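You operate a simulated robot arm through the tools that you are given. There is no shell and no other tool.

Carry out the task below with a simulated robot arm. There is one attempt and no reset: what you move stays moved.

Task
Reset the tripped relay board, then press the key under card L1,L4,L9.
Fine: one press; at the cell box, slider to 0, lever off and on again, slider back to RUN; leave the other keys and the plugs.
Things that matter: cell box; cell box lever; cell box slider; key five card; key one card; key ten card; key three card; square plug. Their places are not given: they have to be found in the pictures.

Only the result counts: the job must be done as asked and must still hold three seconds after the hand-in. Knocking over, shifting, dropping, spilling or breaking anything else fails it.

Robot
A 6-joint arm with a two-finger parallel gripper, fixed in place. Base frame: the origin is at the foot of the arm, x ahead of it, y to its left, z up; the work surface is at about z = 0.892. Units: m, degrees, N and s.
Its first joint turns from -166.0 to 166.0 degrees. Payload 3.91 kg.
The TCP is the grasp point between the finger pads, 0.03 m short of the fingertips. In the tool frame z runs along the fingers and y along their closing line. The gripper opens to 0.11 m. The fingers are 0.02 m wide and 0.01 m thick; the gripper's body (0.048 by 0.112 m) begins 0.055 m behind the TCP.
Orientation is told as [roll, pitch, yaw] about the base's x, y, z axes, in that order, counted from this pose: with the fingers straight down and closing along the base's y, the tool's x points along the base's -x, its y along +y and its z along -z.

Tools
- The arm moves only by the tool move_arm. Its argument "series" is a list of rows, each an object of numbers (a shift or turn left out is 0, a gripper value left out holds the last): "x", "y", "z": the shift along the tool's x, y, z in m; "rx", "ry", "rz": the turn, a rotation vector about the tool's x, y, z in degrees; "fingers": the gripper command, from -1 (shut) to 1 (fully open), values between in proportion. In form: [{"x": .., "y": .., "z": .., "rx": .., "ry": .., "rz": .., "fingers": ..}, ...]. A call has 1 to 20 rows; each row is the pose to reach, as a shift and turn from the pose commanded when the call began, along the tool's axes at that moment. A row lasts 0.2 s, in which the tool goes at most 0.05 m and 8.6 degrees; a call with a longer step from one row to the next is refused whole, and so is a gripper value outside its range. Where a pose cannot be reached the arm comes as near as it can. A force on the tool above 90 N (or 10 N above the force at the start of the call, whichever is more), or a blocked arm, ends the call early, and 0.2 s more pass. Each finger travels about 0.108 m/s and halts on what it meets, pressing with about 26 N; the grip force reading is that of the motor and also rises with nothing between the fingers. The clock runs only during rows and for 0.2 s after the last one: add rows that repeat a pose to give the fingers time. The reply holds the time, the measured pose of the TCP, the force on the tool along the base axes, the opening and the grip force, in the units named above and with some noise, with the torque about the TCP (base axes, N m) and any sound that the robot's microphone picked up.
- Cameras (640 x 400 px; columns grow to the right, rows downward): "scene" is fixed at [0.0511, 0.6496, 1.492]; the picture's right is [-0.63, -0.78, 0.00], its down [-0.32, 0.26, -0.91] and it looks along [0.71, -0.57, -0.42] (base axes); focal length 338 px, centre (320, 200). "wrist" rides on the gripper at [0.072, 0.017, -0.103] in the tool frame; the picture's right is [-0.23, 0.97, 0.00], its down [-0.76, -0.18, -0.62] and it looks along [-0.61, -0.14, 0.78] (tool axes); focal length 222 px, centre (320, 200).
- get_image(camera): a new picture of that camera. It takes no simulated time.
- measure_at(camera, pixels): there is no depth. For up to 12 entries [column, row, z] of the newest picture of that camera ("zoom" is the newest enlarged one), the place [x, y] in the base frame at which the ray of that pixel passes the height z, good to about 0.002 m. It takes no simulated time.
- zoom(camera, box): a new picture of the part [left, top, right, bottom] of that camera's present view, enlarged. It takes no simulated time.
- close_job(): hands the job in; it is judged then, once.

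Leave the gripper open and the arm clear of the work at the hand-in unless told otherwise.

The tools are called by a JSON object that holds its "fn" and its "kwargs". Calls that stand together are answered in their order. move_arm: Moves the arm, as the interface text tells. Its arguments: {"type":"object","properties":{"series":{"type":"array","items":{"type":"object","properties":{"x":{"type":"number"},"y":{"type":"number"},"z":{"type":"number"},"rx":{"type":"number"},"ry":{"type":"number"},"rz":{"type":"number"},"fingers":{"type":"number"}}}}},"required":["series"]} The other tools are called the same way: get_image (camera) takes a picture; measure_at (camera, pixels) gives the place at which the rays of pixels pass given heights; zoom (camera, box) takes an enlarged picture of a part of a camera's view; close_job () hands the job in.

At the start:

```text
time_s: 0.0
tcp_pos: [0.6875, 0.0093, 1.2219]
tool_rot: [0.2, -0.1, 0.0]
contact_force: [0.3, 1.6, 0.0]
ft_torque: [-0.01, 0.0, 0.03]
width: 0.1103
grasp_force: 0.0
```

scene: 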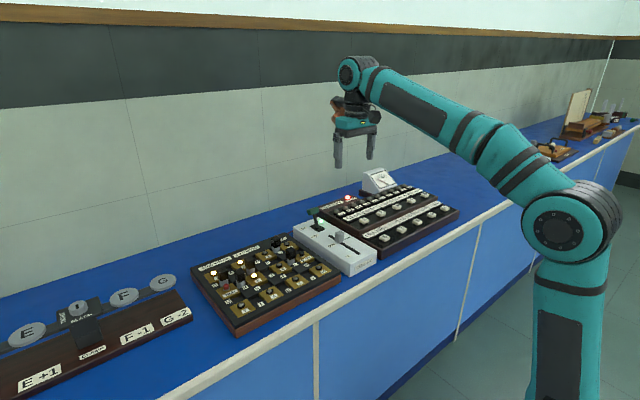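
wrist: 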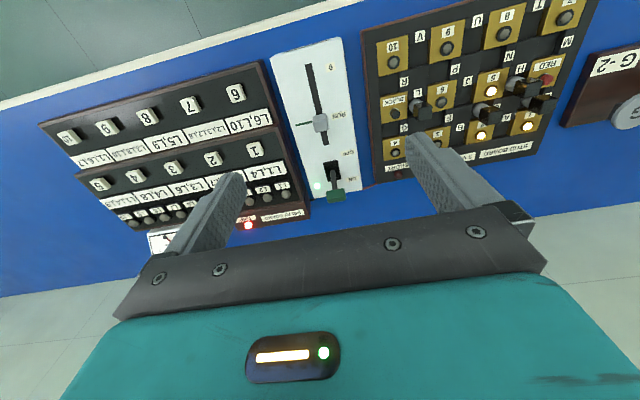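

I see three devices: a plug board (left), a white cell box in the middle with a slider and a lever, and a relay board with ten keys on the right. I'll zoom in on each.

{"fn": "zoom", "kwargs": {"camera": "scene", "box": [280, 160, 470, 279]}}

{"fn": "zoom", "kwargs": {"camera": "wrist", "box": [30, 50, 290, 250]}}

{"fn": "zoom", "kwargs": {"camera": "wrist", "box": [260, 20, 400, 220]}}

{"fn": "zoom", "kwargs": {"camera": "scene", "box": [180, 200, 380, 340]}}

```text
3.36 times, centred on (375, 220) of scene
```

zoom: 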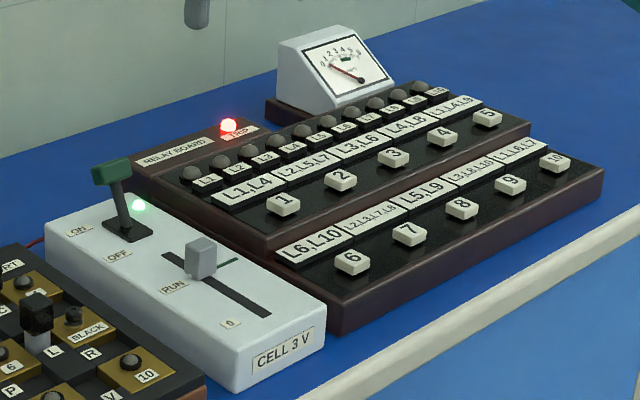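

```text
2.00 times, centred on (160, 150) of wrist
```

zoom: 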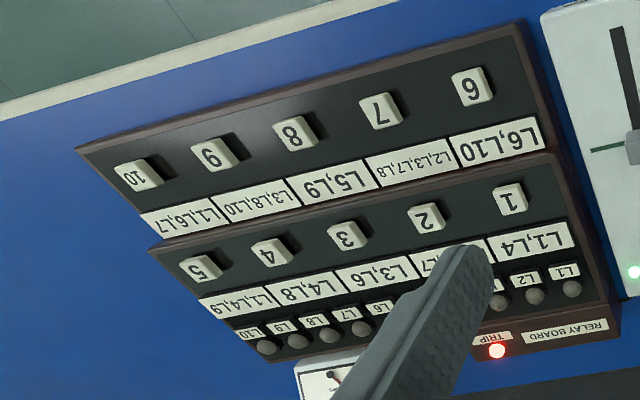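

```text
2.00 times, centred on (330, 120) of wrist
```

zoom: 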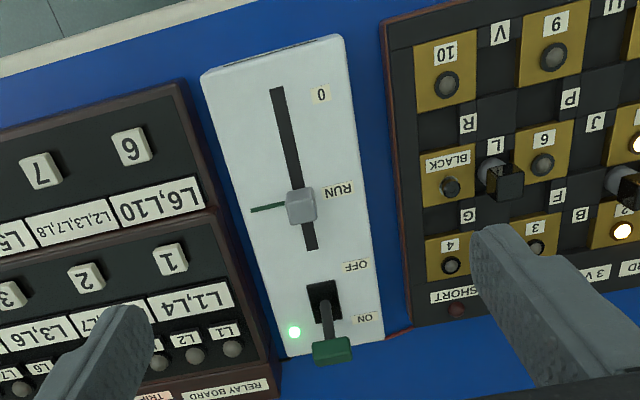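

```text
2.86 times, centred on (280, 270) of scene
```

zoom: 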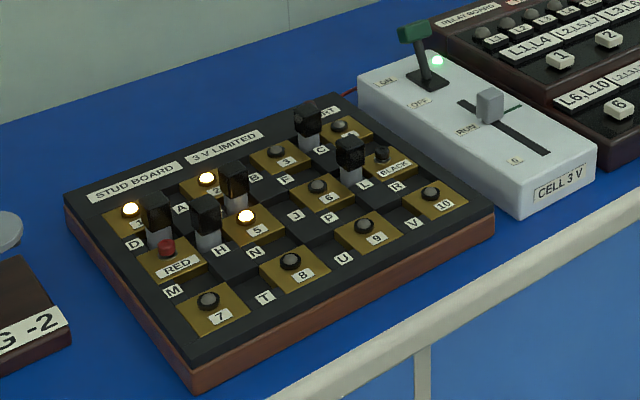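

Key 5 (back row, far right) appears to carry L1,L4,L9. I'll check the cards more closely to be sure, along with the box details.

{"fn": "zoom", "kwargs": {"camera": "scene", "box": [390, 175, 470, 225]}}

{"fn": "zoom", "kwargs": {"camera": "wrist", "box": [60, 120, 180, 200]}}

{"fn": "zoom", "kwargs": {"camera": "scene", "box": [285, 200, 385, 280]}}

```text
8.00 times, centred on (430, 200) of scene
```

zoom: 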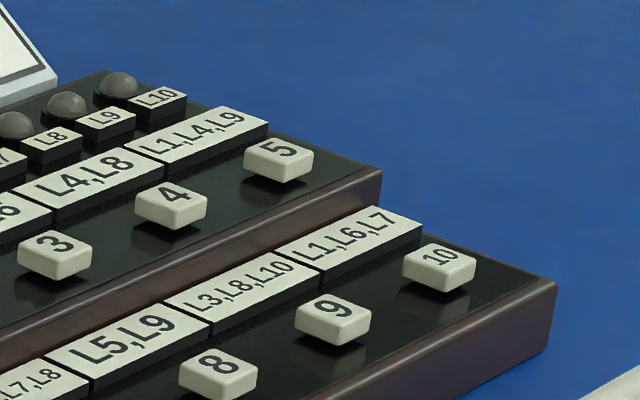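

```text
5.00 times, centred on (120, 160) of wrist
```

zoom: 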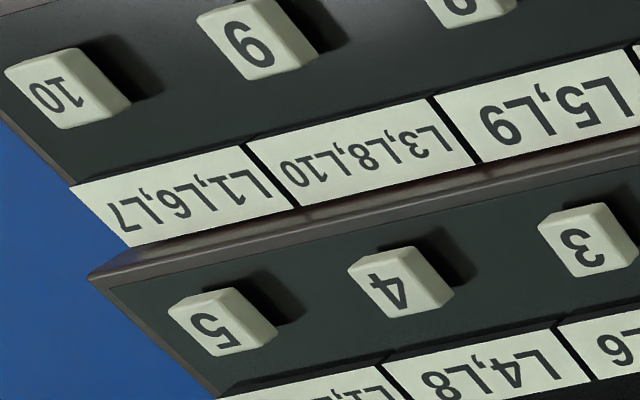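

```text
5.00 times, centred on (335, 240) of scene
```

zoom: 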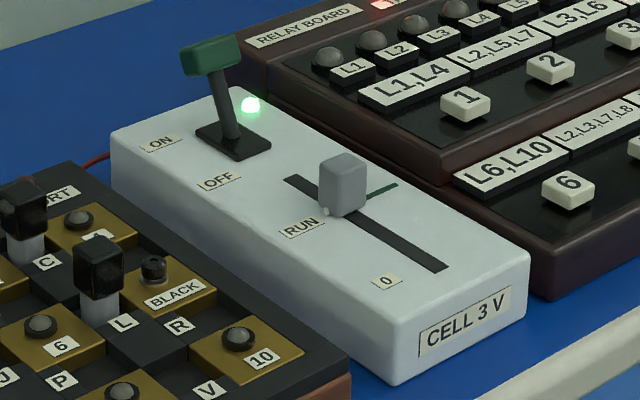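

The key is key 5. Next I'll measure the box's bottom and top corners in the newest zoom (front left at (395,383) and (390,325)) at several heights to find how tall it is, plus the slider and lever points.

{"fn": "measure_at", "kwargs": {"camera": "zoom", "pixels": [[395, 384, 0.892], [390, 328, 0.93], [390, 328, 0.94], [390, 328, 0.95], [525, 318, 0.892], [527, 262, 0.94], [237, 90, 0.94], [112, 135, 0.94], [296, 178, 0.94], [440, 268, 0.94], [237, 152, 0.94], [385, 190, 0.94]]}}

{"fn": "measure_at", "kwargs": {"camera": "wrist", "pixels": [[272, 55, 0.94], [340, 38, 0.94], [302, 199, 0.94], [362, 191, 0.94], [308, 65, 0.94], [324, 143, 0.94], [320, 122, 0.96], [320, 122, 0.97], [335, 195, 0.99], [335, 195, 1.0], [331, 168, 0.94], [297, 125, 0.94]]}}

```text
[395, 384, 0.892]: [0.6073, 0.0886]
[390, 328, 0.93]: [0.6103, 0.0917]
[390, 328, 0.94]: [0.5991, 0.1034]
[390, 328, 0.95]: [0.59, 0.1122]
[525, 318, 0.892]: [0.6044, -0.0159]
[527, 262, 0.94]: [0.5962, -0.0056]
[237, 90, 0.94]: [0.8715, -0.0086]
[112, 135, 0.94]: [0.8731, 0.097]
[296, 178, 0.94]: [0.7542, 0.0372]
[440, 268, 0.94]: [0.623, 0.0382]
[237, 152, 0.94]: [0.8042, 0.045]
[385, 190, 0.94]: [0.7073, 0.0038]
```

```text
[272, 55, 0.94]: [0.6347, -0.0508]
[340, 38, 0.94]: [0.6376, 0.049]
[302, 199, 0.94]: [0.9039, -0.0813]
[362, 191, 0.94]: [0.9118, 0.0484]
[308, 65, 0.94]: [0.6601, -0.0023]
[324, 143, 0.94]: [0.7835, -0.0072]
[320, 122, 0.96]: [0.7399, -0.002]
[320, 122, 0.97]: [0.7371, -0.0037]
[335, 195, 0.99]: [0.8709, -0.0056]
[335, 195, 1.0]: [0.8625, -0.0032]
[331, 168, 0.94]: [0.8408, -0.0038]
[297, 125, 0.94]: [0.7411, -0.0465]
```

The wrist and scene cameras disagree at z = 0.94, and the box top looks lower, at about 0.90. I'll triangulate several points by measuring them in both views: handle (211,55), slider knob, key 5, and the table front edge.

{"fn": "measure_at", "kwargs": {"camera": "zoom", "pixels": [[211, 55, 0.94], [211, 55, 0.96], [211, 55, 0.98], [345, 165, 0.9], [345, 165, 0.92], [345, 165, 0.94], [464, 95, 0.9], [464, 95, 0.92], [464, 95, 0.94], [569, 184, 0.9], [569, 184, 0.88], [250, 105, 0.9]]}}

{"fn": "measure_at", "kwargs": {"camera": "wrist", "pixels": [[335, 195, 0.94], [335, 195, 0.96], [335, 195, 0.98], [320, 122, 0.9], [320, 122, 0.92], [320, 122, 0.94], [254, 148, 0.9], [254, 148, 0.92], [254, 148, 0.94], [236, 92, 0.9], [236, 92, 0.88], [319, 186, 0.9]]}}

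```text
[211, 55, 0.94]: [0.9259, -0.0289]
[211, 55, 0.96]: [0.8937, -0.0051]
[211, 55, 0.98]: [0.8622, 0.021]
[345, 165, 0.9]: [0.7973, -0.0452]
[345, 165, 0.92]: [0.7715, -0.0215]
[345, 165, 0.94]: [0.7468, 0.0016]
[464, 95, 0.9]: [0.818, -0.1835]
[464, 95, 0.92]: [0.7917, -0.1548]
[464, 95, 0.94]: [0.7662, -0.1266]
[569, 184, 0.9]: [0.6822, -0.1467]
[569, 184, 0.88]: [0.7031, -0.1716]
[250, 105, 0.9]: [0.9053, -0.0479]
```

```text
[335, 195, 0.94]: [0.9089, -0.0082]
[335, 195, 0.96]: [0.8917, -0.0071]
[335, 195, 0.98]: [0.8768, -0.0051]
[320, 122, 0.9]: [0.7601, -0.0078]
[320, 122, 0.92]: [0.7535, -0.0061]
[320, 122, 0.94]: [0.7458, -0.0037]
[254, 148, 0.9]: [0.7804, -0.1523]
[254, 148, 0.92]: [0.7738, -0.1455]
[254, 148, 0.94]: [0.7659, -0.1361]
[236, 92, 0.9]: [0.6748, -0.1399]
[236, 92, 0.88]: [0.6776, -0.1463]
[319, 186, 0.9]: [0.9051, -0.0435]
```

The two views agree at these places:
- Box top: z ≈ 0.90.
- Slider knob: (0.748, -0.004, ~0.935).
- Lever handle: (0.892, -0.006, ~0.96).
- Key 1: z ≈ 0.932.

I'll move above the slider knob with the gripper half open, stop high, and look again.

{"fn": "move_arm", "kwargs": {"series": [{"x": -0.012, "y": -0.003, "z": 0.03, "fingers": 0}, {"x": -0.024, "y": -0.006, "z": 0.06}, {"x": -0.036, "y": -0.009, "z": 0.09}, {"x": -0.048, "y": -0.011, "z": 0.12}, {"x": -0.06, "y": -0.013, "z": 0.15}, {"x": -0.06, "y": -0.013, "z": 0.15}]}}

{"fn": "get_image", "kwargs": {"camera": "wrist"}}

{"fn": "get_image", "kwargs": {"camera": "scene"}}

```text
time_s: 1.4
tcp_pos: [0.7496, -0.0051, 1.0696]
tool_rot: [0.1, -0.2, 0.1]
contact_force: [-0.1, 0.0, 0.4]
ft_torque: [0.02, 0.01, 0.0]
width: 0.0551
grasp_force: 0.0
```

```text
taken
```

wrist: 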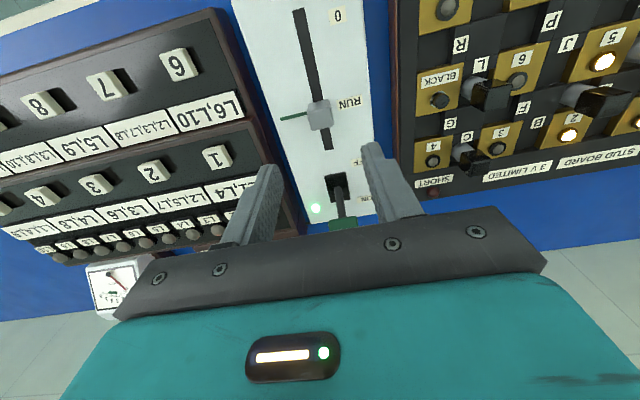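

```text
taken
```

scene: 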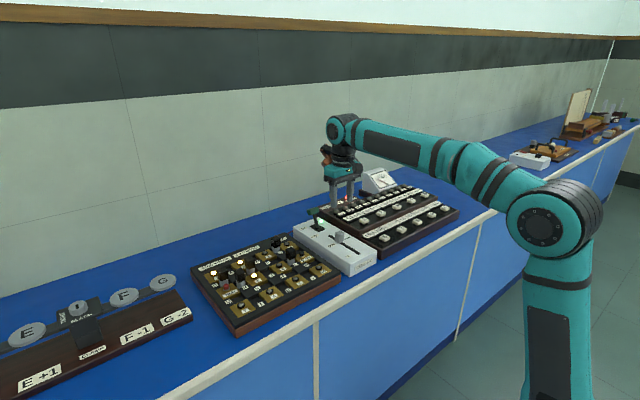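

The position matches. I also see another white box far to the right at about (530,160), so I'll zoom on it and re-measure the knob in the new wrist view at (320,115).

{"fn": "zoom", "kwargs": {"camera": "scene", "box": [500, 80, 640, 180]}}

{"fn": "zoom", "kwargs": {"camera": "wrist", "box": [240, 0, 400, 240]}}

{"fn": "measure_at", "kwargs": {"camera": "wrist", "pixels": [[320, 122, 0.93], [320, 122, 0.94], [319, 106, 0.93], [280, 117, 0.9], [298, 8, 0.9], [329, 149, 0.9], [338, 16, 0.9], [351, 103, 0.9], [310, 110, 0.93], [331, 112, 0.93], [342, 222, 0.96], [315, 208, 0.9]]}}

```text
4.00 times, centred on (570, 130) of scene
```

zoom: 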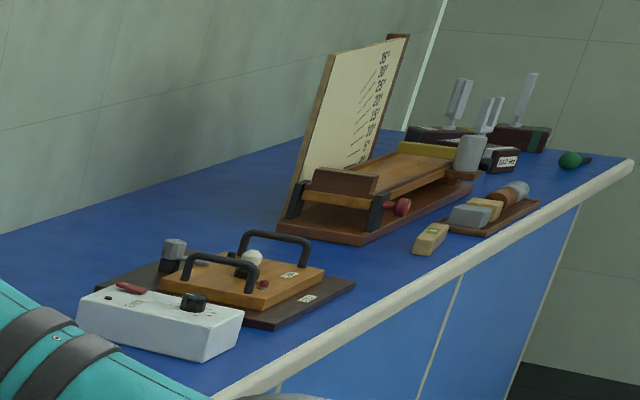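

```text
1.67 times, centred on (320, 120) of wrist
```

zoom: 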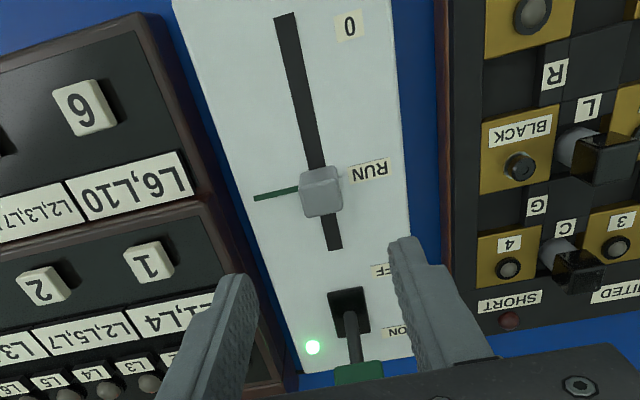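

```text
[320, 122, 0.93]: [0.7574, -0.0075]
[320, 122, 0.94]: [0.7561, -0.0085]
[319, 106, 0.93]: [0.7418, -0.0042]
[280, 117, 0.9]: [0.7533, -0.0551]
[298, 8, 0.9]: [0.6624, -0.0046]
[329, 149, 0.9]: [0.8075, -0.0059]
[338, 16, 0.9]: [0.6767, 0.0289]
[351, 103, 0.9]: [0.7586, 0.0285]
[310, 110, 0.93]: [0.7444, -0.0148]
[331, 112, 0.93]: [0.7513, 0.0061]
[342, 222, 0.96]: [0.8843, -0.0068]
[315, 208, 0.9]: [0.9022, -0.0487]
```

The far box has a knob and belongs to a different apparatus, so the CELL 3 V box is the right one. The knob is at about (0.750, -0.005), directly below the TCP. I'll descend with the fingers straddling it, tips to about z = 0.925, and look.

{"fn": "move_arm", "kwargs": {"series": [{"z": 0.03}, {"z": 0.06}, {"z": 0.085}, {"z": 0.105}, {"z": 0.115}, {"z": 0.115}]}}

{"fn": "get_image", "kwargs": {"camera": "wrist"}}

{"fn": "zoom", "kwargs": {"camera": "scene", "box": [285, 180, 385, 280]}}

```text
time_s: 2.8
tcp_pos: [0.7502, -0.0037, 0.9563]
tool_rot: [0.1, -0.1, 0.1]
contact_force: [-0.9, 0.4, 0.4]
ft_torque: [0.02, 0.02, -0.01]
width: 0.0547
grasp_force: 0.1
```

```text
taken
```

wrist: 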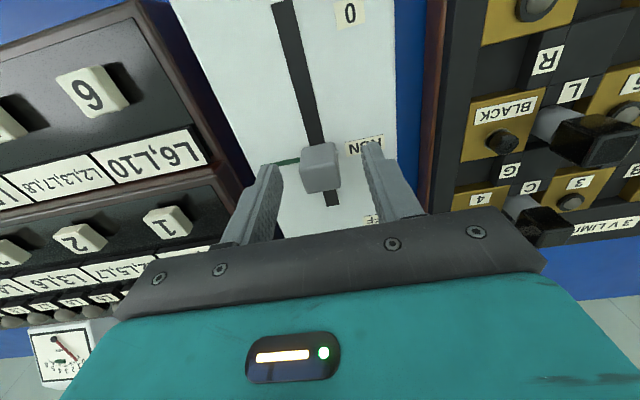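

```text
4.00 times, centred on (335, 230) of scene
```

zoom: 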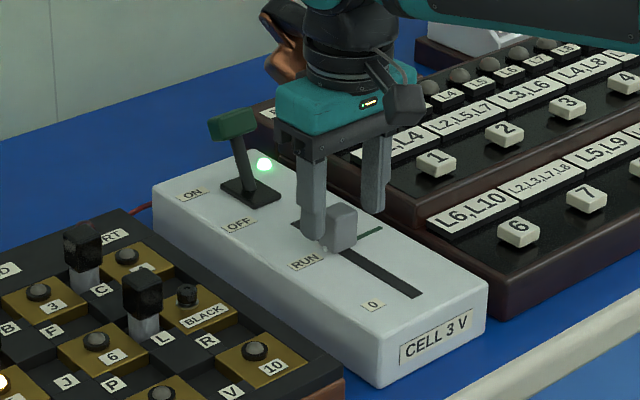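

The fingertips straddle the knob and sit near its mid height. I'll go down another 12 mm and close on it.

{"fn": "move_arm", "kwargs": {"series": [{"z": 0.006}, {"z": 0.012}, {"z": 0.012, "fingers": -0.4}, {"z": 0.012, "fingers": -0.5}, {"z": 0.012, "fingers": -0.6}, {"z": 0.012, "fingers": -0.7}, {"z": 0.012, "fingers": -0.8}, {"z": 0.012, "fingers": -0.8}]}}

{"fn": "get_image", "kwargs": {"camera": "wrist"}}

```text
time_s: 4.6
tcp_pos: [0.7475, -0.0042, 0.944]
tool_rot: [0.2, 0.1, 0.2]
contact_force: [0.1, -0.5, -1.2]
ft_torque: [-0.23, 0.13, -0.1]
width: 0.0259
grasp_force: 44.6
```

```text
taken
```

wrist: 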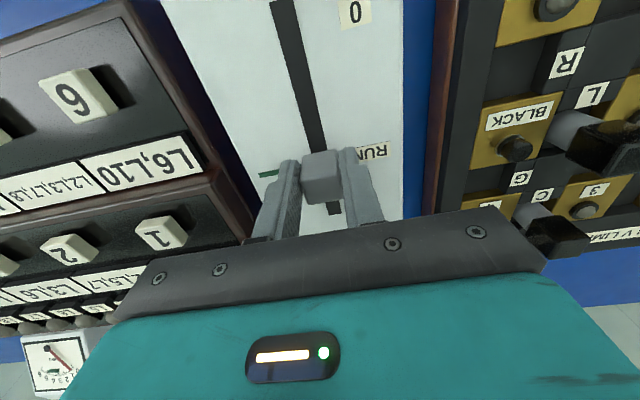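

The knob is gripped (width 0.026). Now I'll slide it toward the robot (tool +x) in small steps toward the 0 mark (x ≈ 0.675) and watch the force.

{"fn": "move_arm", "kwargs": {"series": [{"x": 0.01}, {"x": 0.02}, {"x": 0.03}, {"x": 0.04}, {"x": 0.05}, {"x": 0.06}, {"x": 0.068}, {"x": 0.068}]}}

{"fn": "get_image", "kwargs": {"camera": "wrist"}}

{"fn": "zoom", "kwargs": {"camera": "scene", "box": [285, 180, 385, 280]}}

```text
time_s: 6.4
tcp_pos: [0.6796, -0.0042, 0.9449]
tool_rot: [0.2, 0.1, 0.1]
contact_force: [-0.8, -6.4, -18.3]
ft_torque: [-0.35, 0.4, -0.03]
width: 0.0261
grasp_force: 44.6
```

```text
taken
```

wrist: 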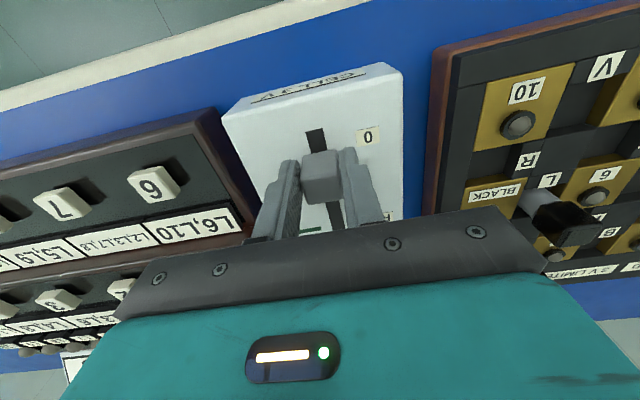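

```text
4.00 times, centred on (335, 230) of scene
```

zoom: 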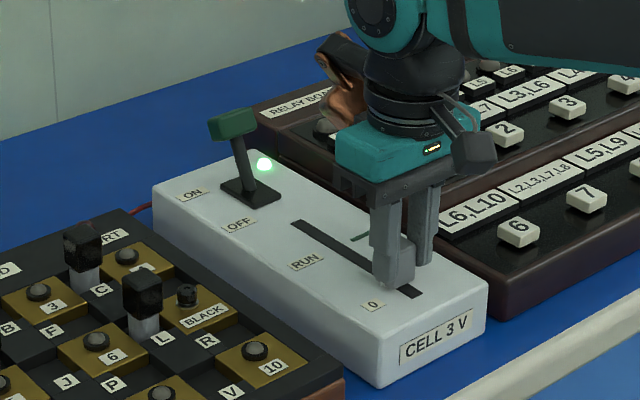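

The slider moves cleanly and the box hasn't shifted. The 0 mark is about 5–10 mm further on, so I'll go on in small steps.

{"fn": "move_arm", "kwargs": {"series": [{"x": 0.002}, {"x": 0.004}, {"x": 0.006}, {"x": 0.006}]}}

{"fn": "zoom", "kwargs": {"camera": "wrist", "box": [220, 60, 420, 260]}}

{"fn": "zoom", "kwargs": {"camera": "scene", "box": [310, 210, 380, 280]}}

```text
time_s: 7.4
tcp_pos: [0.674, -0.0052, 0.9438]
tool_rot: [0.1, -0.1, -0.1]
contact_force: [0.8, -20.8, 3.4]
ft_torque: [-0.76, 1.27, -0.16]
width: 0.0258
grasp_force: 44.5
```

```text
2.00 times, centred on (320, 160) of wrist
```

zoom: 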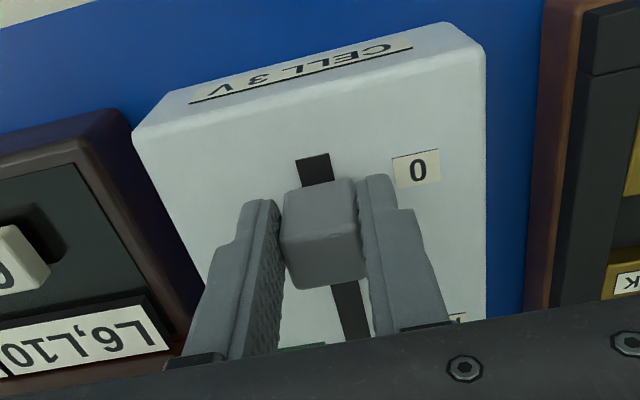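

```text
5.71 times, centred on (345, 245) of scene
```

zoom: 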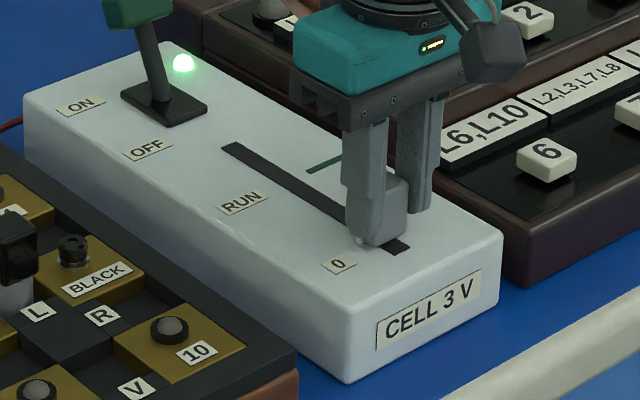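

The slider is near 0, but side force in y is building. I'll measure the "0" label at wrist (369,145), the knob top at (321,165) and the slot end at (316,139), to see how far remains.

{"fn": "measure_at", "kwargs": {"camera": "wrist", "pixels": [[369, 145, 0.9], [321, 165, 0.94], [321, 165, 0.945], [316, 139, 0.9], [303, 157, 0.94], [336, 150, 0.94], [321, 192, 0.925], [369, 145, 0.905]]}}

{"fn": "measure_at", "kwargs": {"camera": "zoom", "pixels": [[360, 240, 0.905], [360, 240, 0.9], [338, 264, 0.9], [400, 250, 0.9], [233, 147, 0.9], [240, 203, 0.9], [325, 164, 0.9]]}}

```text
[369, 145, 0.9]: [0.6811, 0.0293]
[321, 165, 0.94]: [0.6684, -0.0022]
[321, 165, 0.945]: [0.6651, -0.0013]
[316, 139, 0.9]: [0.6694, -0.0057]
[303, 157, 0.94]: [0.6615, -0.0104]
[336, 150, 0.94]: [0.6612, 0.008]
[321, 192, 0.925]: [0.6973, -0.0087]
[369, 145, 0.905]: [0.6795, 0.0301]
```

```text
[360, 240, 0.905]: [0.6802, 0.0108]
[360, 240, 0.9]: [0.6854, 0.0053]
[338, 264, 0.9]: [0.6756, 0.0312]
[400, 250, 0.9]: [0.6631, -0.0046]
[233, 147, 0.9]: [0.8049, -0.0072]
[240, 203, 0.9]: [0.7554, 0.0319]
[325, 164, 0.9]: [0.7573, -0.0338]
```

Slot ends are at x = 0.663 and 0.805. I'll compare the white index dot's original scene pixel (336,242) and its present one (352,252) with the RUN and 0 labels.

{"fn": "measure_at", "kwargs": {"camera": "scene", "pixels": [[336, 242, 0.905], [352, 252, 0.905], [336, 242, 0.9], [352, 252, 0.9]]}}

{"fn": "zoom", "kwargs": {"camera": "scene", "box": [335, 230, 370, 265]}}

```text
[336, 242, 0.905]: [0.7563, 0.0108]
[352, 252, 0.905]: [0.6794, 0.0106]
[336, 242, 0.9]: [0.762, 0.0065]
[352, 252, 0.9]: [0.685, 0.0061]
```

```text
11.43 times, centred on (352, 248) of scene
```

zoom: 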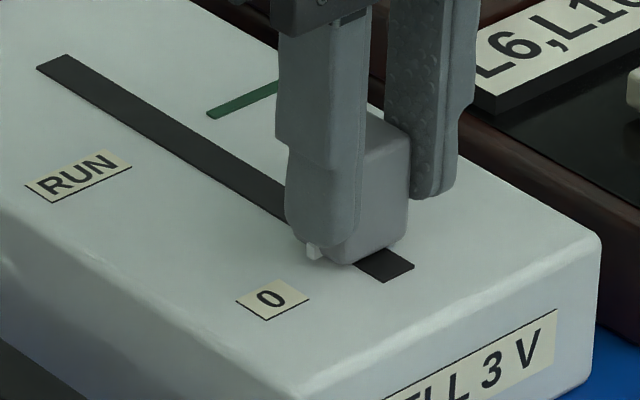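

The index dot is at x ≈ 0.679 and the "0" label is at about 0.676. I'll go about 4 mm further and ease y by -1.5 mm to relieve the side force.

{"fn": "move_arm", "kwargs": {"series": [{"x": 0.0, "y": -0.0015}, {"x": 0.002, "y": -0.0015}, {"x": 0.004, "y": -0.0015}, {"x": 0.004, "y": -0.0015}]}}

{"fn": "zoom", "kwargs": {"camera": "scene", "box": [335, 230, 370, 265]}}

```text
time_s: 8.4
tcp_pos: [0.6681, -0.0042, 0.9433]
tool_rot: [0.1, -0.1, 0.1]
contact_force: [0.9, 19.8, 2.9]
ft_torque: [0.28, -1.09, 0.3]
width: 0.0259
grasp_force: 45.2
```

```text
11.43 times, centred on (352, 248) of scene
```

zoom: 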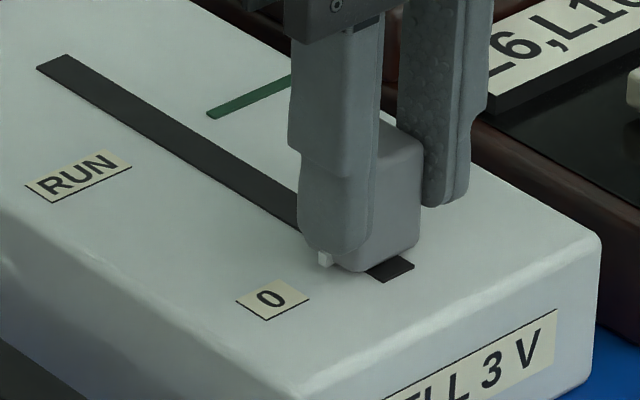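

The offset from dot to label is now (-53,+40) px, the same as it was at RUN, so the slider is at 0. I'll ease y back, open the fingers and rise.

{"fn": "move_arm", "kwargs": {"series": [{"y": 0.0008}, {"y": 0.0008, "fingers": -0.3}, {"y": 0.0008, "fingers": 0}, {"y": 0.0008, "fingers": 0}, {"y": 0.0008, "z": -0.03}, {"y": 0.0008, "z": -0.07}, {"y": 0.0008, "z": -0.11}, {"y": 0.0008, "z": -0.11}]}}

{"fn": "get_image", "kwargs": {"camera": "wrist"}}

{"fn": "zoom", "kwargs": {"camera": "scene", "box": [285, 200, 385, 280]}}

```text
time_s: 10.2
tcp_pos: [0.6699, -0.0022, 1.0529]
tool_rot: [0.1, -0.1, 0.1]
contact_force: [0.6, -0.7, 0.1]
ft_torque: [0.0, 0.0, 0.01]
width: 0.0551
grasp_force: 0.1
```

```text
taken
```

wrist: 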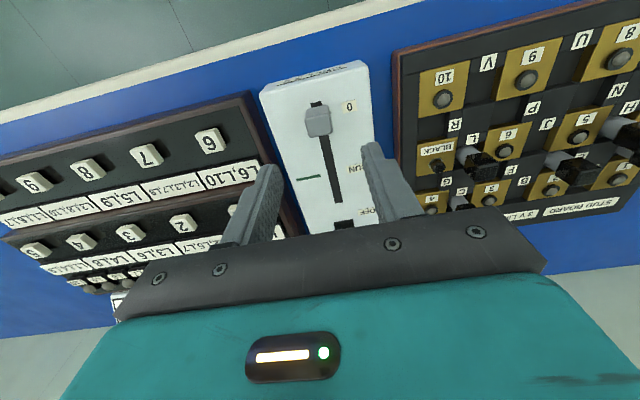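

```text
5.00 times, centred on (335, 240) of scene
```

zoom: 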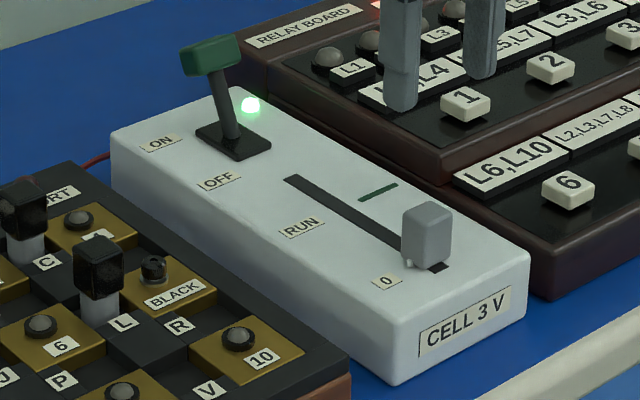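

The slider rests at 0 and the stud board lamps went dark, while the box and plugs are unmoved. Next is the lever (handle near (0.89,-0.006,0.96), leaning +x = ON). I'll measure the wall line and the handle extents before going behind it.

{"fn": "measure_at", "kwargs": {"camera": "zoom", "pixels": [[182, 55, 0.965], [240, 38, 0.965], [213, 45, 0.97], [184, 75, 0.95], [232, 152, 0.9], [236, 135, 0.9], [230, 130, 0.91]]}}

{"fn": "get_image", "kwargs": {"camera": "scene"}}

{"fn": "measure_at", "kwargs": {"camera": "scene", "pixels": [[280, 205, 0.86], [240, 217, 0.86]]}}

```text
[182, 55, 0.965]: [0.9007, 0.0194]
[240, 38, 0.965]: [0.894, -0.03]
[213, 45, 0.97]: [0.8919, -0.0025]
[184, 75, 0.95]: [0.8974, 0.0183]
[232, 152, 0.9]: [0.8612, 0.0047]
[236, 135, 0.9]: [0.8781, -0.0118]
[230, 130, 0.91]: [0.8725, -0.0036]
```

```text
taken
```

scene: 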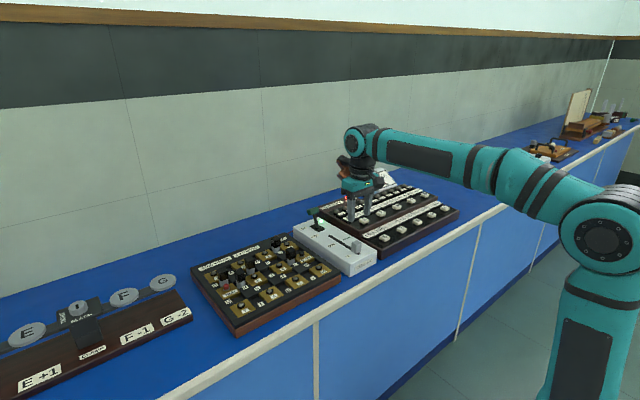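

```text
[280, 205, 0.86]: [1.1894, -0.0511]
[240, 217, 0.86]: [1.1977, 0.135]
```

The wall is at x ≈ 1.19, so there is room behind the lever. The handle spans y +0.019 to -0.03 at x ≈ 0.89, z ≈ 0.96. I'll rise, close the fingers and travel over it to x ≈ 0.94.

{"fn": "move_arm", "kwargs": {"series": [{"z": -0.03, "fingers": -1}, {"x": -0.045, "z": -0.03, "y": -0.003}, {"x": -0.09, "z": -0.03, "y": -0.003}, {"x": -0.135, "z": -0.03, "y": -0.003}, {"x": -0.18, "z": -0.03, "y": -0.003}, {"x": -0.225, "z": -0.03, "y": -0.003}, {"x": -0.265, "z": -0.03, "y": -0.003}, {"x": -0.268, "z": -0.03, "y": -0.003}, {"x": -0.268, "z": -0.03, "y": -0.003}]}}

{"fn": "get_image", "kwargs": {"camera": "wrist"}}

{"fn": "zoom", "kwargs": {"camera": "scene", "box": [275, 150, 375, 250]}}

```text
time_s: 12.2
tcp_pos: [0.9374, -0.008, 1.0848]
tool_rot: [0.1, 0.0, 0.1]
contact_force: [-0.3, -0.4, -0.6]
ft_torque: [-0.03, -0.01, -0.01]
width: 0.0
grasp_force: 26.4
```

```text
taken
```

wrist: 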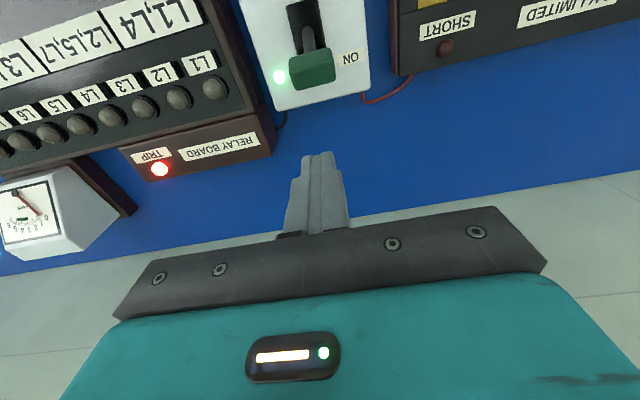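

```text
4.00 times, centred on (325, 200) of scene
```

zoom: 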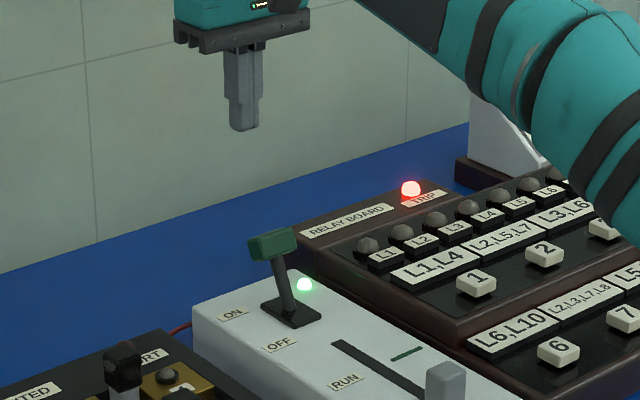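

I now have a clear view of the handle from behind: its top centre is at wrist pixel (311,62) and its back face at about (314,80). I'll measure both.

{"fn": "measure_at", "kwargs": {"camera": "wrist", "pixels": [[311, 62, 0.97], [314, 75, 0.965], [316, 88, 0.95], [289, 65, 0.965], [334, 55, 0.965], [304, 12, 0.9], [320, 168, 1.055]]}}

```text
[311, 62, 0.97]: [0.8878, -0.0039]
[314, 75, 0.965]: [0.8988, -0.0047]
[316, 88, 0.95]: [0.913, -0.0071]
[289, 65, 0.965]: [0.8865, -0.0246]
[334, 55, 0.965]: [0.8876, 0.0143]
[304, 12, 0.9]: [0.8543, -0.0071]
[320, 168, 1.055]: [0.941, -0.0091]
```

The finger face at x ≈ 0.927 clears the handle's back face at ≈ 0.90. I'll descend until the tips are at z ≈ 0.948, behind the handle.

{"fn": "move_arm", "kwargs": {"series": [{"z": 0.04, "y": 0.003}, {"z": 0.07, "y": 0.003}, {"z": 0.095, "y": 0.003}, {"z": 0.107, "y": 0.003}, {"z": 0.107, "y": 0.003}]}}

{"fn": "zoom", "kwargs": {"camera": "scene", "box": [275, 170, 355, 250]}}

{"fn": "get_image", "kwargs": {"camera": "wrist"}}

```text
time_s: 13.4
tcp_pos: [0.9374, -0.004, 0.9758]
tool_rot: [0.1, 0.0, 0.0]
contact_force: [-0.4, 0.5, -1.1]
ft_torque: [-0.01, -0.02, 0.02]
width: 0.0
grasp_force: 26.5
```

```text
5.00 times, centred on (315, 210) of scene
```

zoom: 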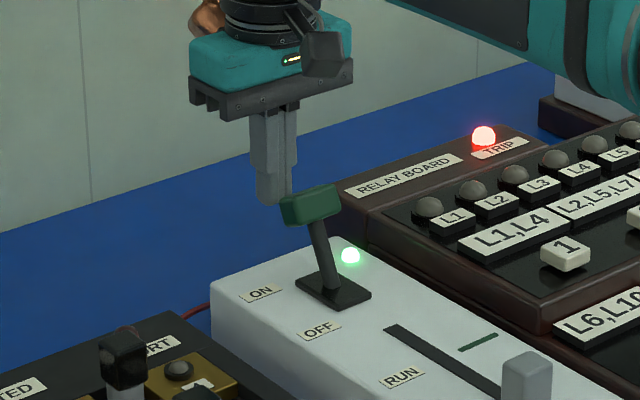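

```text
taken
```

wrist: 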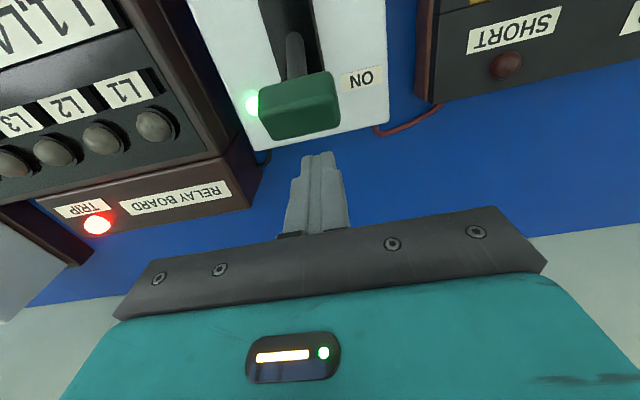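

The finger is right behind the handle. Now I'll push toward the robot in 1 cm steps, to TCP x ≈ 0.857.

{"fn": "move_arm", "kwargs": {"series": [{"x": 0.01}, {"x": 0.02}, {"x": 0.03}, {"x": 0.04}, {"x": 0.05}, {"x": 0.06}, {"x": 0.07}, {"x": 0.08}, {"x": 0.08}]}}

{"fn": "zoom", "kwargs": {"camera": "scene", "box": [275, 170, 355, 250]}}

{"fn": "get_image", "kwargs": {"camera": "wrist"}}

```text
time_s: 15.2
tcp_pos: [0.8655, -0.0038, 0.976]
tool_rot: [0.2, -0.8, 0.2]
contact_force: [73.2, 4.8, -3.5]
ft_torque: [0.16, -1.67, -0.03]
width: 0.0
grasp_force: 25.8
stopped in row 8: the force on the tool passed its limit at 109 N (the readings are from after the stop); the commanded pose is now the measured one
```

```text
5.00 times, centred on (315, 210) of scene
```

zoom: 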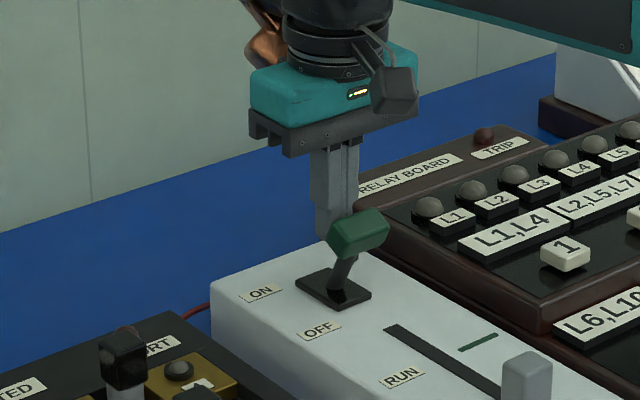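

```text
taken
```

wrist: 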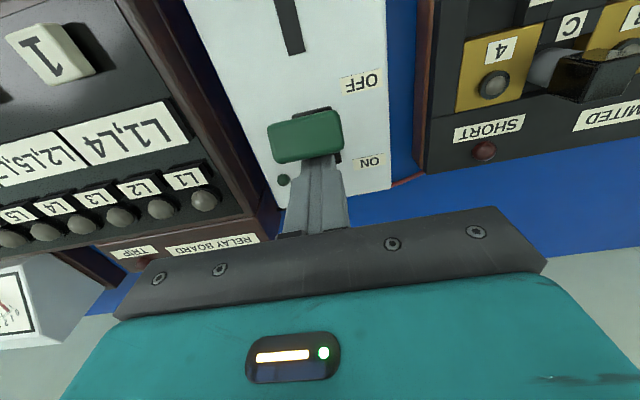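

The lever went to OFF and hit its stop; the green and TRIP lamps went out and the box looks unmoved. I'll back off and rise, then cross over to the front side of the lever.

{"fn": "move_arm", "kwargs": {"series": [{"x": -0.015}, {"x": -0.035}, {"x": -0.035, "z": -0.04}, {"x": -0.035, "z": -0.08}, {"x": -0.035, "z": -0.1}, {"x": 0.01, "z": -0.1}, {"x": 0.05, "z": -0.1}, {"x": 0.08, "z": -0.1}, {"x": 0.08, "z": -0.1}]}}

{"fn": "get_image", "kwargs": {"camera": "wrist"}}

{"fn": "zoom", "kwargs": {"camera": "scene", "box": [275, 170, 355, 250]}}

```text
time_s: 17.2
tcp_pos: [0.7807, -0.0037, 1.0767]
tool_rot: [0.1, -0.6, 0.1]
contact_force: [-0.6, 0.6, -0.7]
ft_torque: [0.0, 0.02, 0.05]
width: 0.0001
grasp_force: 25.6
```

```text
taken
```

wrist: 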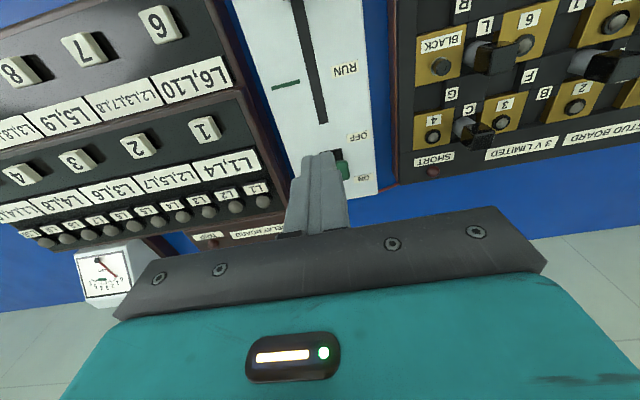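

```text
5.00 times, centred on (315, 210) of scene
```

zoom: 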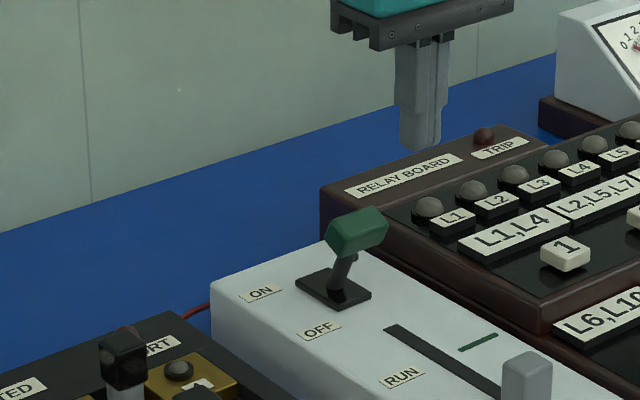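

The lever stays in OFF. I'll measure the handle at zoom (357,230), with its front top edge near (372,225).

{"fn": "measure_at", "kwargs": {"camera": "zoom", "pixels": [[357, 230, 0.96], [357, 230, 0.95], [364, 215, 0.965], [372, 228, 0.96], [345, 258, 0.935]]}}

```text
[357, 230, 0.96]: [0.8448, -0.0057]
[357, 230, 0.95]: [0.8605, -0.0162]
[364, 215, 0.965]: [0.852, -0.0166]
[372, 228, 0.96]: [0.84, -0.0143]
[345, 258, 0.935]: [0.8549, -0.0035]
```

The handle front is at about x = 0.833 and the finger's far face is at 0.791, so it is clear. I'll descend 10 cm in front of it.

{"fn": "move_arm", "kwargs": {"series": [{"z": 0.04}, {"z": 0.075}, {"z": 0.1}, {"z": 0.1}]}}

{"fn": "zoom", "kwargs": {"camera": "scene", "box": [285, 180, 365, 260]}}

```text
time_s: 18.2
tcp_pos: [0.7824, -0.0036, 0.9764]
tool_rot: [0.2, -0.8, 0.2]
contact_force: [-0.6, -0.1, 0.1]
ft_torque: [0.0, 0.0, -0.03]
width: 0.0
grasp_force: 26.0
```

```text
5.00 times, centred on (325, 220) of scene
```

zoom: 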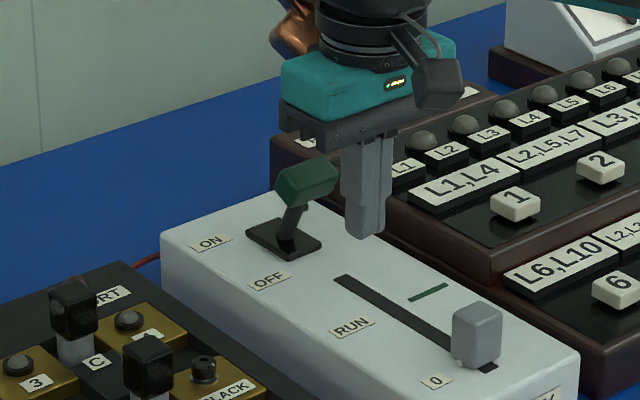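

I'm in position in front of the lever. Now I'll push away from the robot (tool -x) in 1 cm steps until the lever reaches ON.

{"fn": "move_arm", "kwargs": {"series": [{"x": -0.01}, {"x": -0.02}, {"x": -0.03}, {"x": -0.04}, {"x": -0.05}, {"x": -0.06}, {"x": -0.07}, {"x": -0.078}, {"x": -0.084}, {"x": -0.084}]}}

{"fn": "zoom", "kwargs": {"camera": "scene", "box": [285, 180, 365, 260]}}

{"fn": "get_image", "kwargs": {"camera": "wrist"}}

```text
time_s: 20.4
tcp_pos: [0.8661, -0.0036, 0.9782]
tool_rot: [0.1, -0.7, 0.0]
contact_force: [1.2, 0.3, 0.4]
ft_torque: [-0.04, 0.0, 0.02]
width: 0.0002
grasp_force: 26.5
```

```text
5.00 times, centred on (325, 220) of scene
```

zoom: 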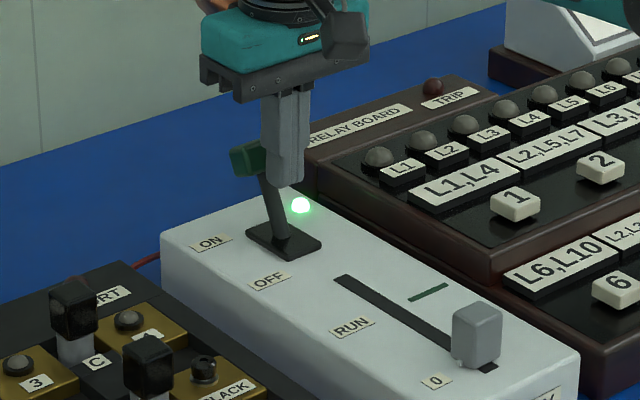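

```text
taken
```

wrist: 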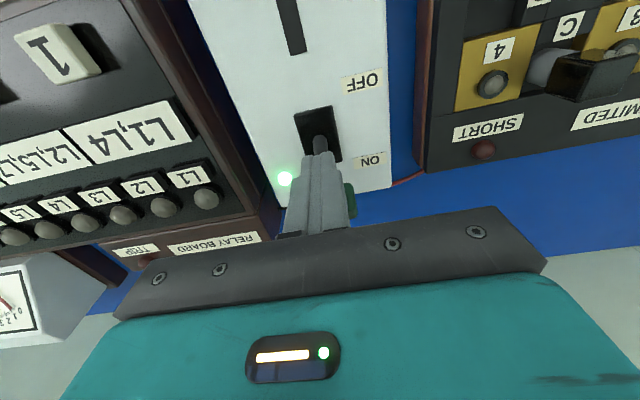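

The lever snapped to ON, the green lamp is lit and TRIP is off. I'll back away, rise, and return above the slider knob at x ≈ 0.669 with the fingers half open.

{"fn": "move_arm", "kwargs": {"series": [{"x": 0.02}, {"x": 0.03, "z": -0.03}, {"x": 0.03, "z": -0.07, "ry": 0.7}, {"x": 0.07, "z": -0.08, "ry": 0.7, "fingers": 0}, {"x": 0.115, "z": -0.08, "ry": 0.7}, {"x": 0.155, "z": -0.08, "ry": 0.7}, {"x": 0.19, "z": -0.08, "ry": 0.7}, {"x": 0.197, "z": -0.08, "ry": 0.7}, {"x": 0.197, "z": -0.08, "ry": 0.7}]}}

{"fn": "get_image", "kwargs": {"camera": "wrist"}}

{"fn": "zoom", "kwargs": {"camera": "scene", "box": [280, 160, 470, 279]}}

```text
time_s: 22.4
tcp_pos: [0.6681, -0.0027, 1.0554]
tool_rot: [0.0, 0.0, 0.1]
contact_force: [-0.4, 0.6, 1.0]
ft_torque: [0.0, 0.01, -0.02]
width: 0.0552
grasp_force: 0.1
```

```text
taken
```

wrist: 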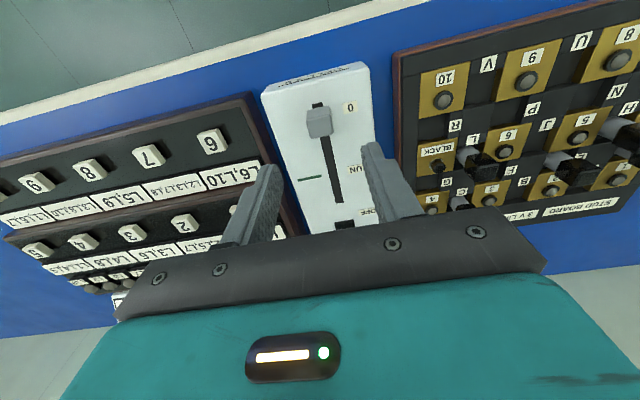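

```text
3.36 times, centred on (375, 220) of scene
```

zoom: 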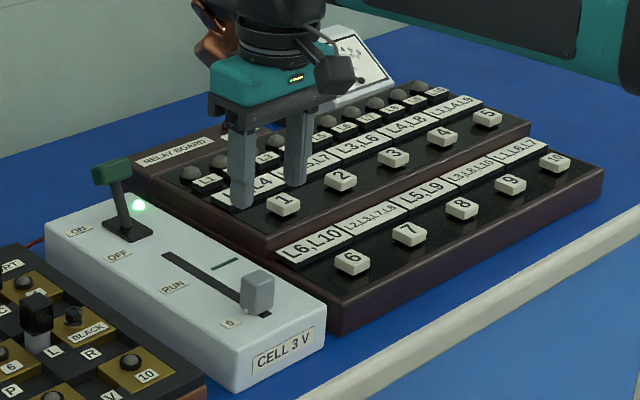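

The view matches the one after I released the knob at 0. I'll descend 11 cm and grip it again.

{"fn": "move_arm", "kwargs": {"series": [{"z": 0.03}, {"z": 0.06}, {"z": 0.09}, {"z": 0.105}, {"z": 0.111}, {"z": 0.111, "fingers": -0.4}, {"z": 0.111, "fingers": -0.5}, {"z": 0.111, "fingers": -0.6}, {"z": 0.111, "fingers": -0.7}, {"z": 0.111, "fingers": -0.8}, {"z": 0.111, "fingers": -0.8}]}}

{"fn": "zoom", "kwargs": {"camera": "scene", "box": [335, 230, 370, 265]}}

```text
time_s: 24.8
tcp_pos: [0.6692, -0.0037, 0.9456]
tool_rot: [0.1, 0.0, -0.1]
contact_force: [0.0, -15.4, -5.7]
ft_torque: [-0.68, -0.41, -0.21]
width: 0.026
grasp_force: 45.2
```

```text
11.43 times, centred on (352, 248) of scene
```

zoom: 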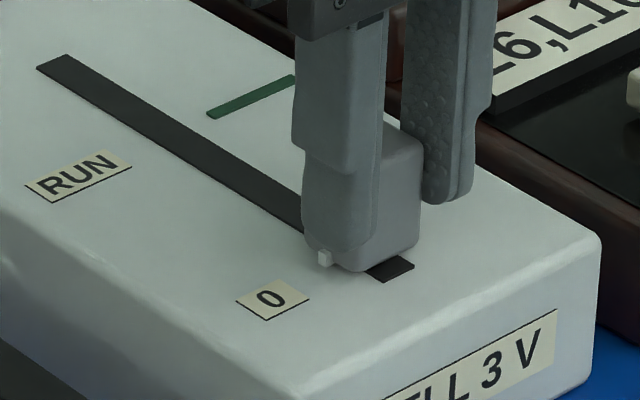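

The knob is gripped and the dot is still at (325,258). I'll slide it back by 0.076 m toward RUN, where the dot should be near (131,137) in this zoom window.

{"fn": "move_arm", "kwargs": {"series": [{"x": -0.008, "y": -0.0006}, {"x": -0.018, "y": -0.0006}, {"x": -0.028, "y": -0.0006}, {"x": -0.038, "y": -0.0006}, {"x": -0.048, "y": -0.0006}, {"x": -0.058, "y": -0.0006}, {"x": -0.068, "y": -0.0006}, {"x": -0.076, "y": -0.0006}, {"x": -0.076, "y": -0.0006}]}}

{"fn": "zoom", "kwargs": {"camera": "scene", "box": [325, 223, 360, 258]}}

```text
time_s: 26.8
tcp_pos: [0.7434, -0.0043, 0.9463]
tool_rot: [0.1, -0.1, 0.0]
contact_force: [0.1, -25.2, 20.9]
ft_torque: [-0.92, -1.2, -0.04]
width: 0.0259
grasp_force: 44.3
```

```text
11.43 times, centred on (342, 240) of scene
```

zoom: 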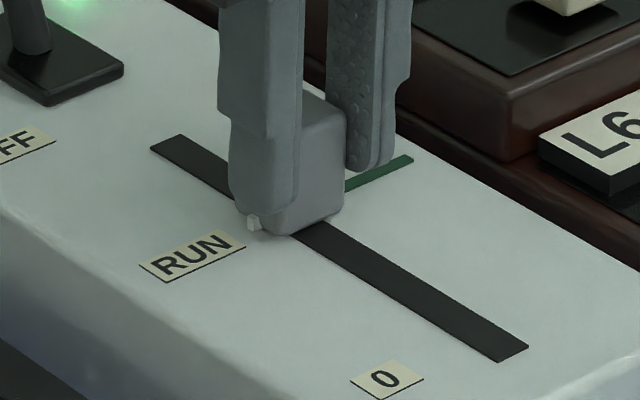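

The dot-to-RUN offset is (-61,+33), against (-53,+40) originally, so about 3 mm more is needed. I'll nudge it and relieve y.

{"fn": "move_arm", "kwargs": {"series": [{"y": -0.0008}, {"x": -0.0015, "y": -0.0008}, {"x": -0.003, "y": -0.0008}, {"x": -0.003, "y": -0.0008}]}}

{"fn": "zoom", "kwargs": {"camera": "scene", "box": [325, 223, 360, 258]}}

```text
time_s: 27.8
tcp_pos: [0.747, -0.0057, 0.9453]
tool_rot: [0.0, -0.2, 0.1]
contact_force: [0.4, -17.0, 27.6]
ft_torque: [-0.6, 0.5, -0.15]
width: 0.0259
grasp_force: 44.8
```

```text
11.43 times, centred on (342, 240) of scene
```

zoom: 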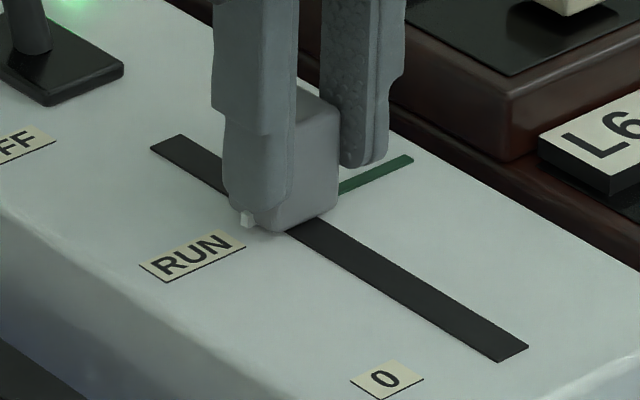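

The offset is now about (-54,+37), matching RUN. I'll ease off the side load, release, rise, and check the lamps.

{"fn": "move_arm", "kwargs": {"series": [{"x": -0.0005, "y": -0.0005, "z": -0.001}, {"x": -0.0005, "y": -0.0005, "z": -0.001, "fingers": -0.3}, {"y": -0.0005, "fingers": 0}, {"fingers": 0}, {"z": -0.03}, {"z": -0.07}, {"z": -0.11}, {"z": -0.13}, {"z": -0.13}]}}

{"fn": "zoom", "kwargs": {"camera": "scene", "box": [285, 200, 385, 280]}}

{"fn": "get_image", "kwargs": {"camera": "scene"}}

{"fn": "get_image", "kwargs": {"camera": "wrist"}}

```text
time_s: 29.8
tcp_pos: [0.749, -0.0041, 1.0751]
tool_rot: [0.1, 0.0, 0.1]
contact_force: [0.7, -0.1, 0.3]
ft_torque: [0.01, 0.02, 0.0]
width: 0.0549
grasp_force: 0.1
```

```text
5.00 times, centred on (335, 240) of scene
```

zoom: 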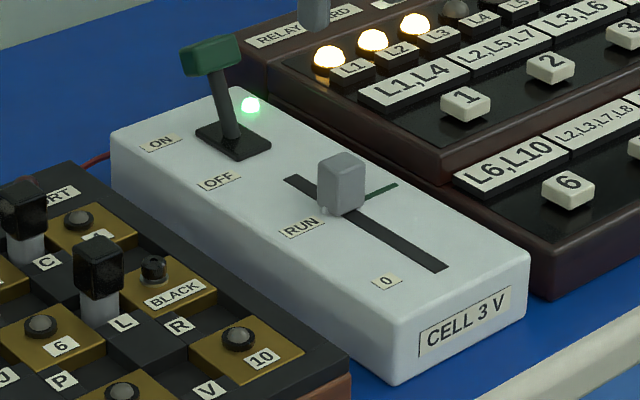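

```text
taken
```

scene: 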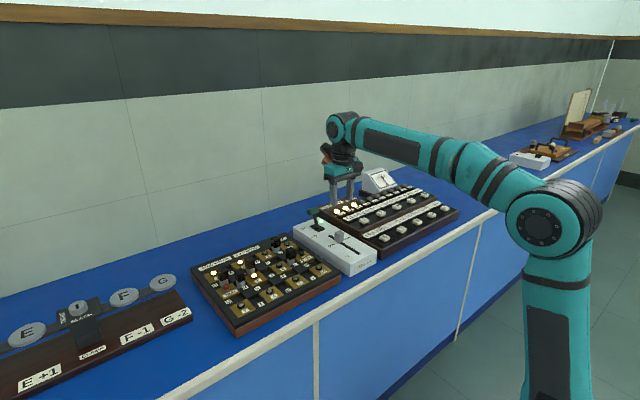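

```text
taken
```

wrist: 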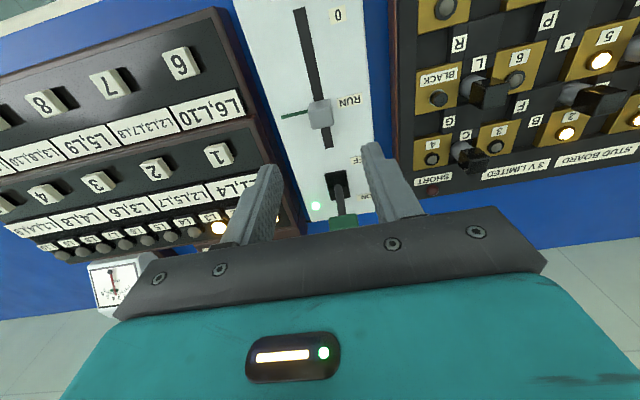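

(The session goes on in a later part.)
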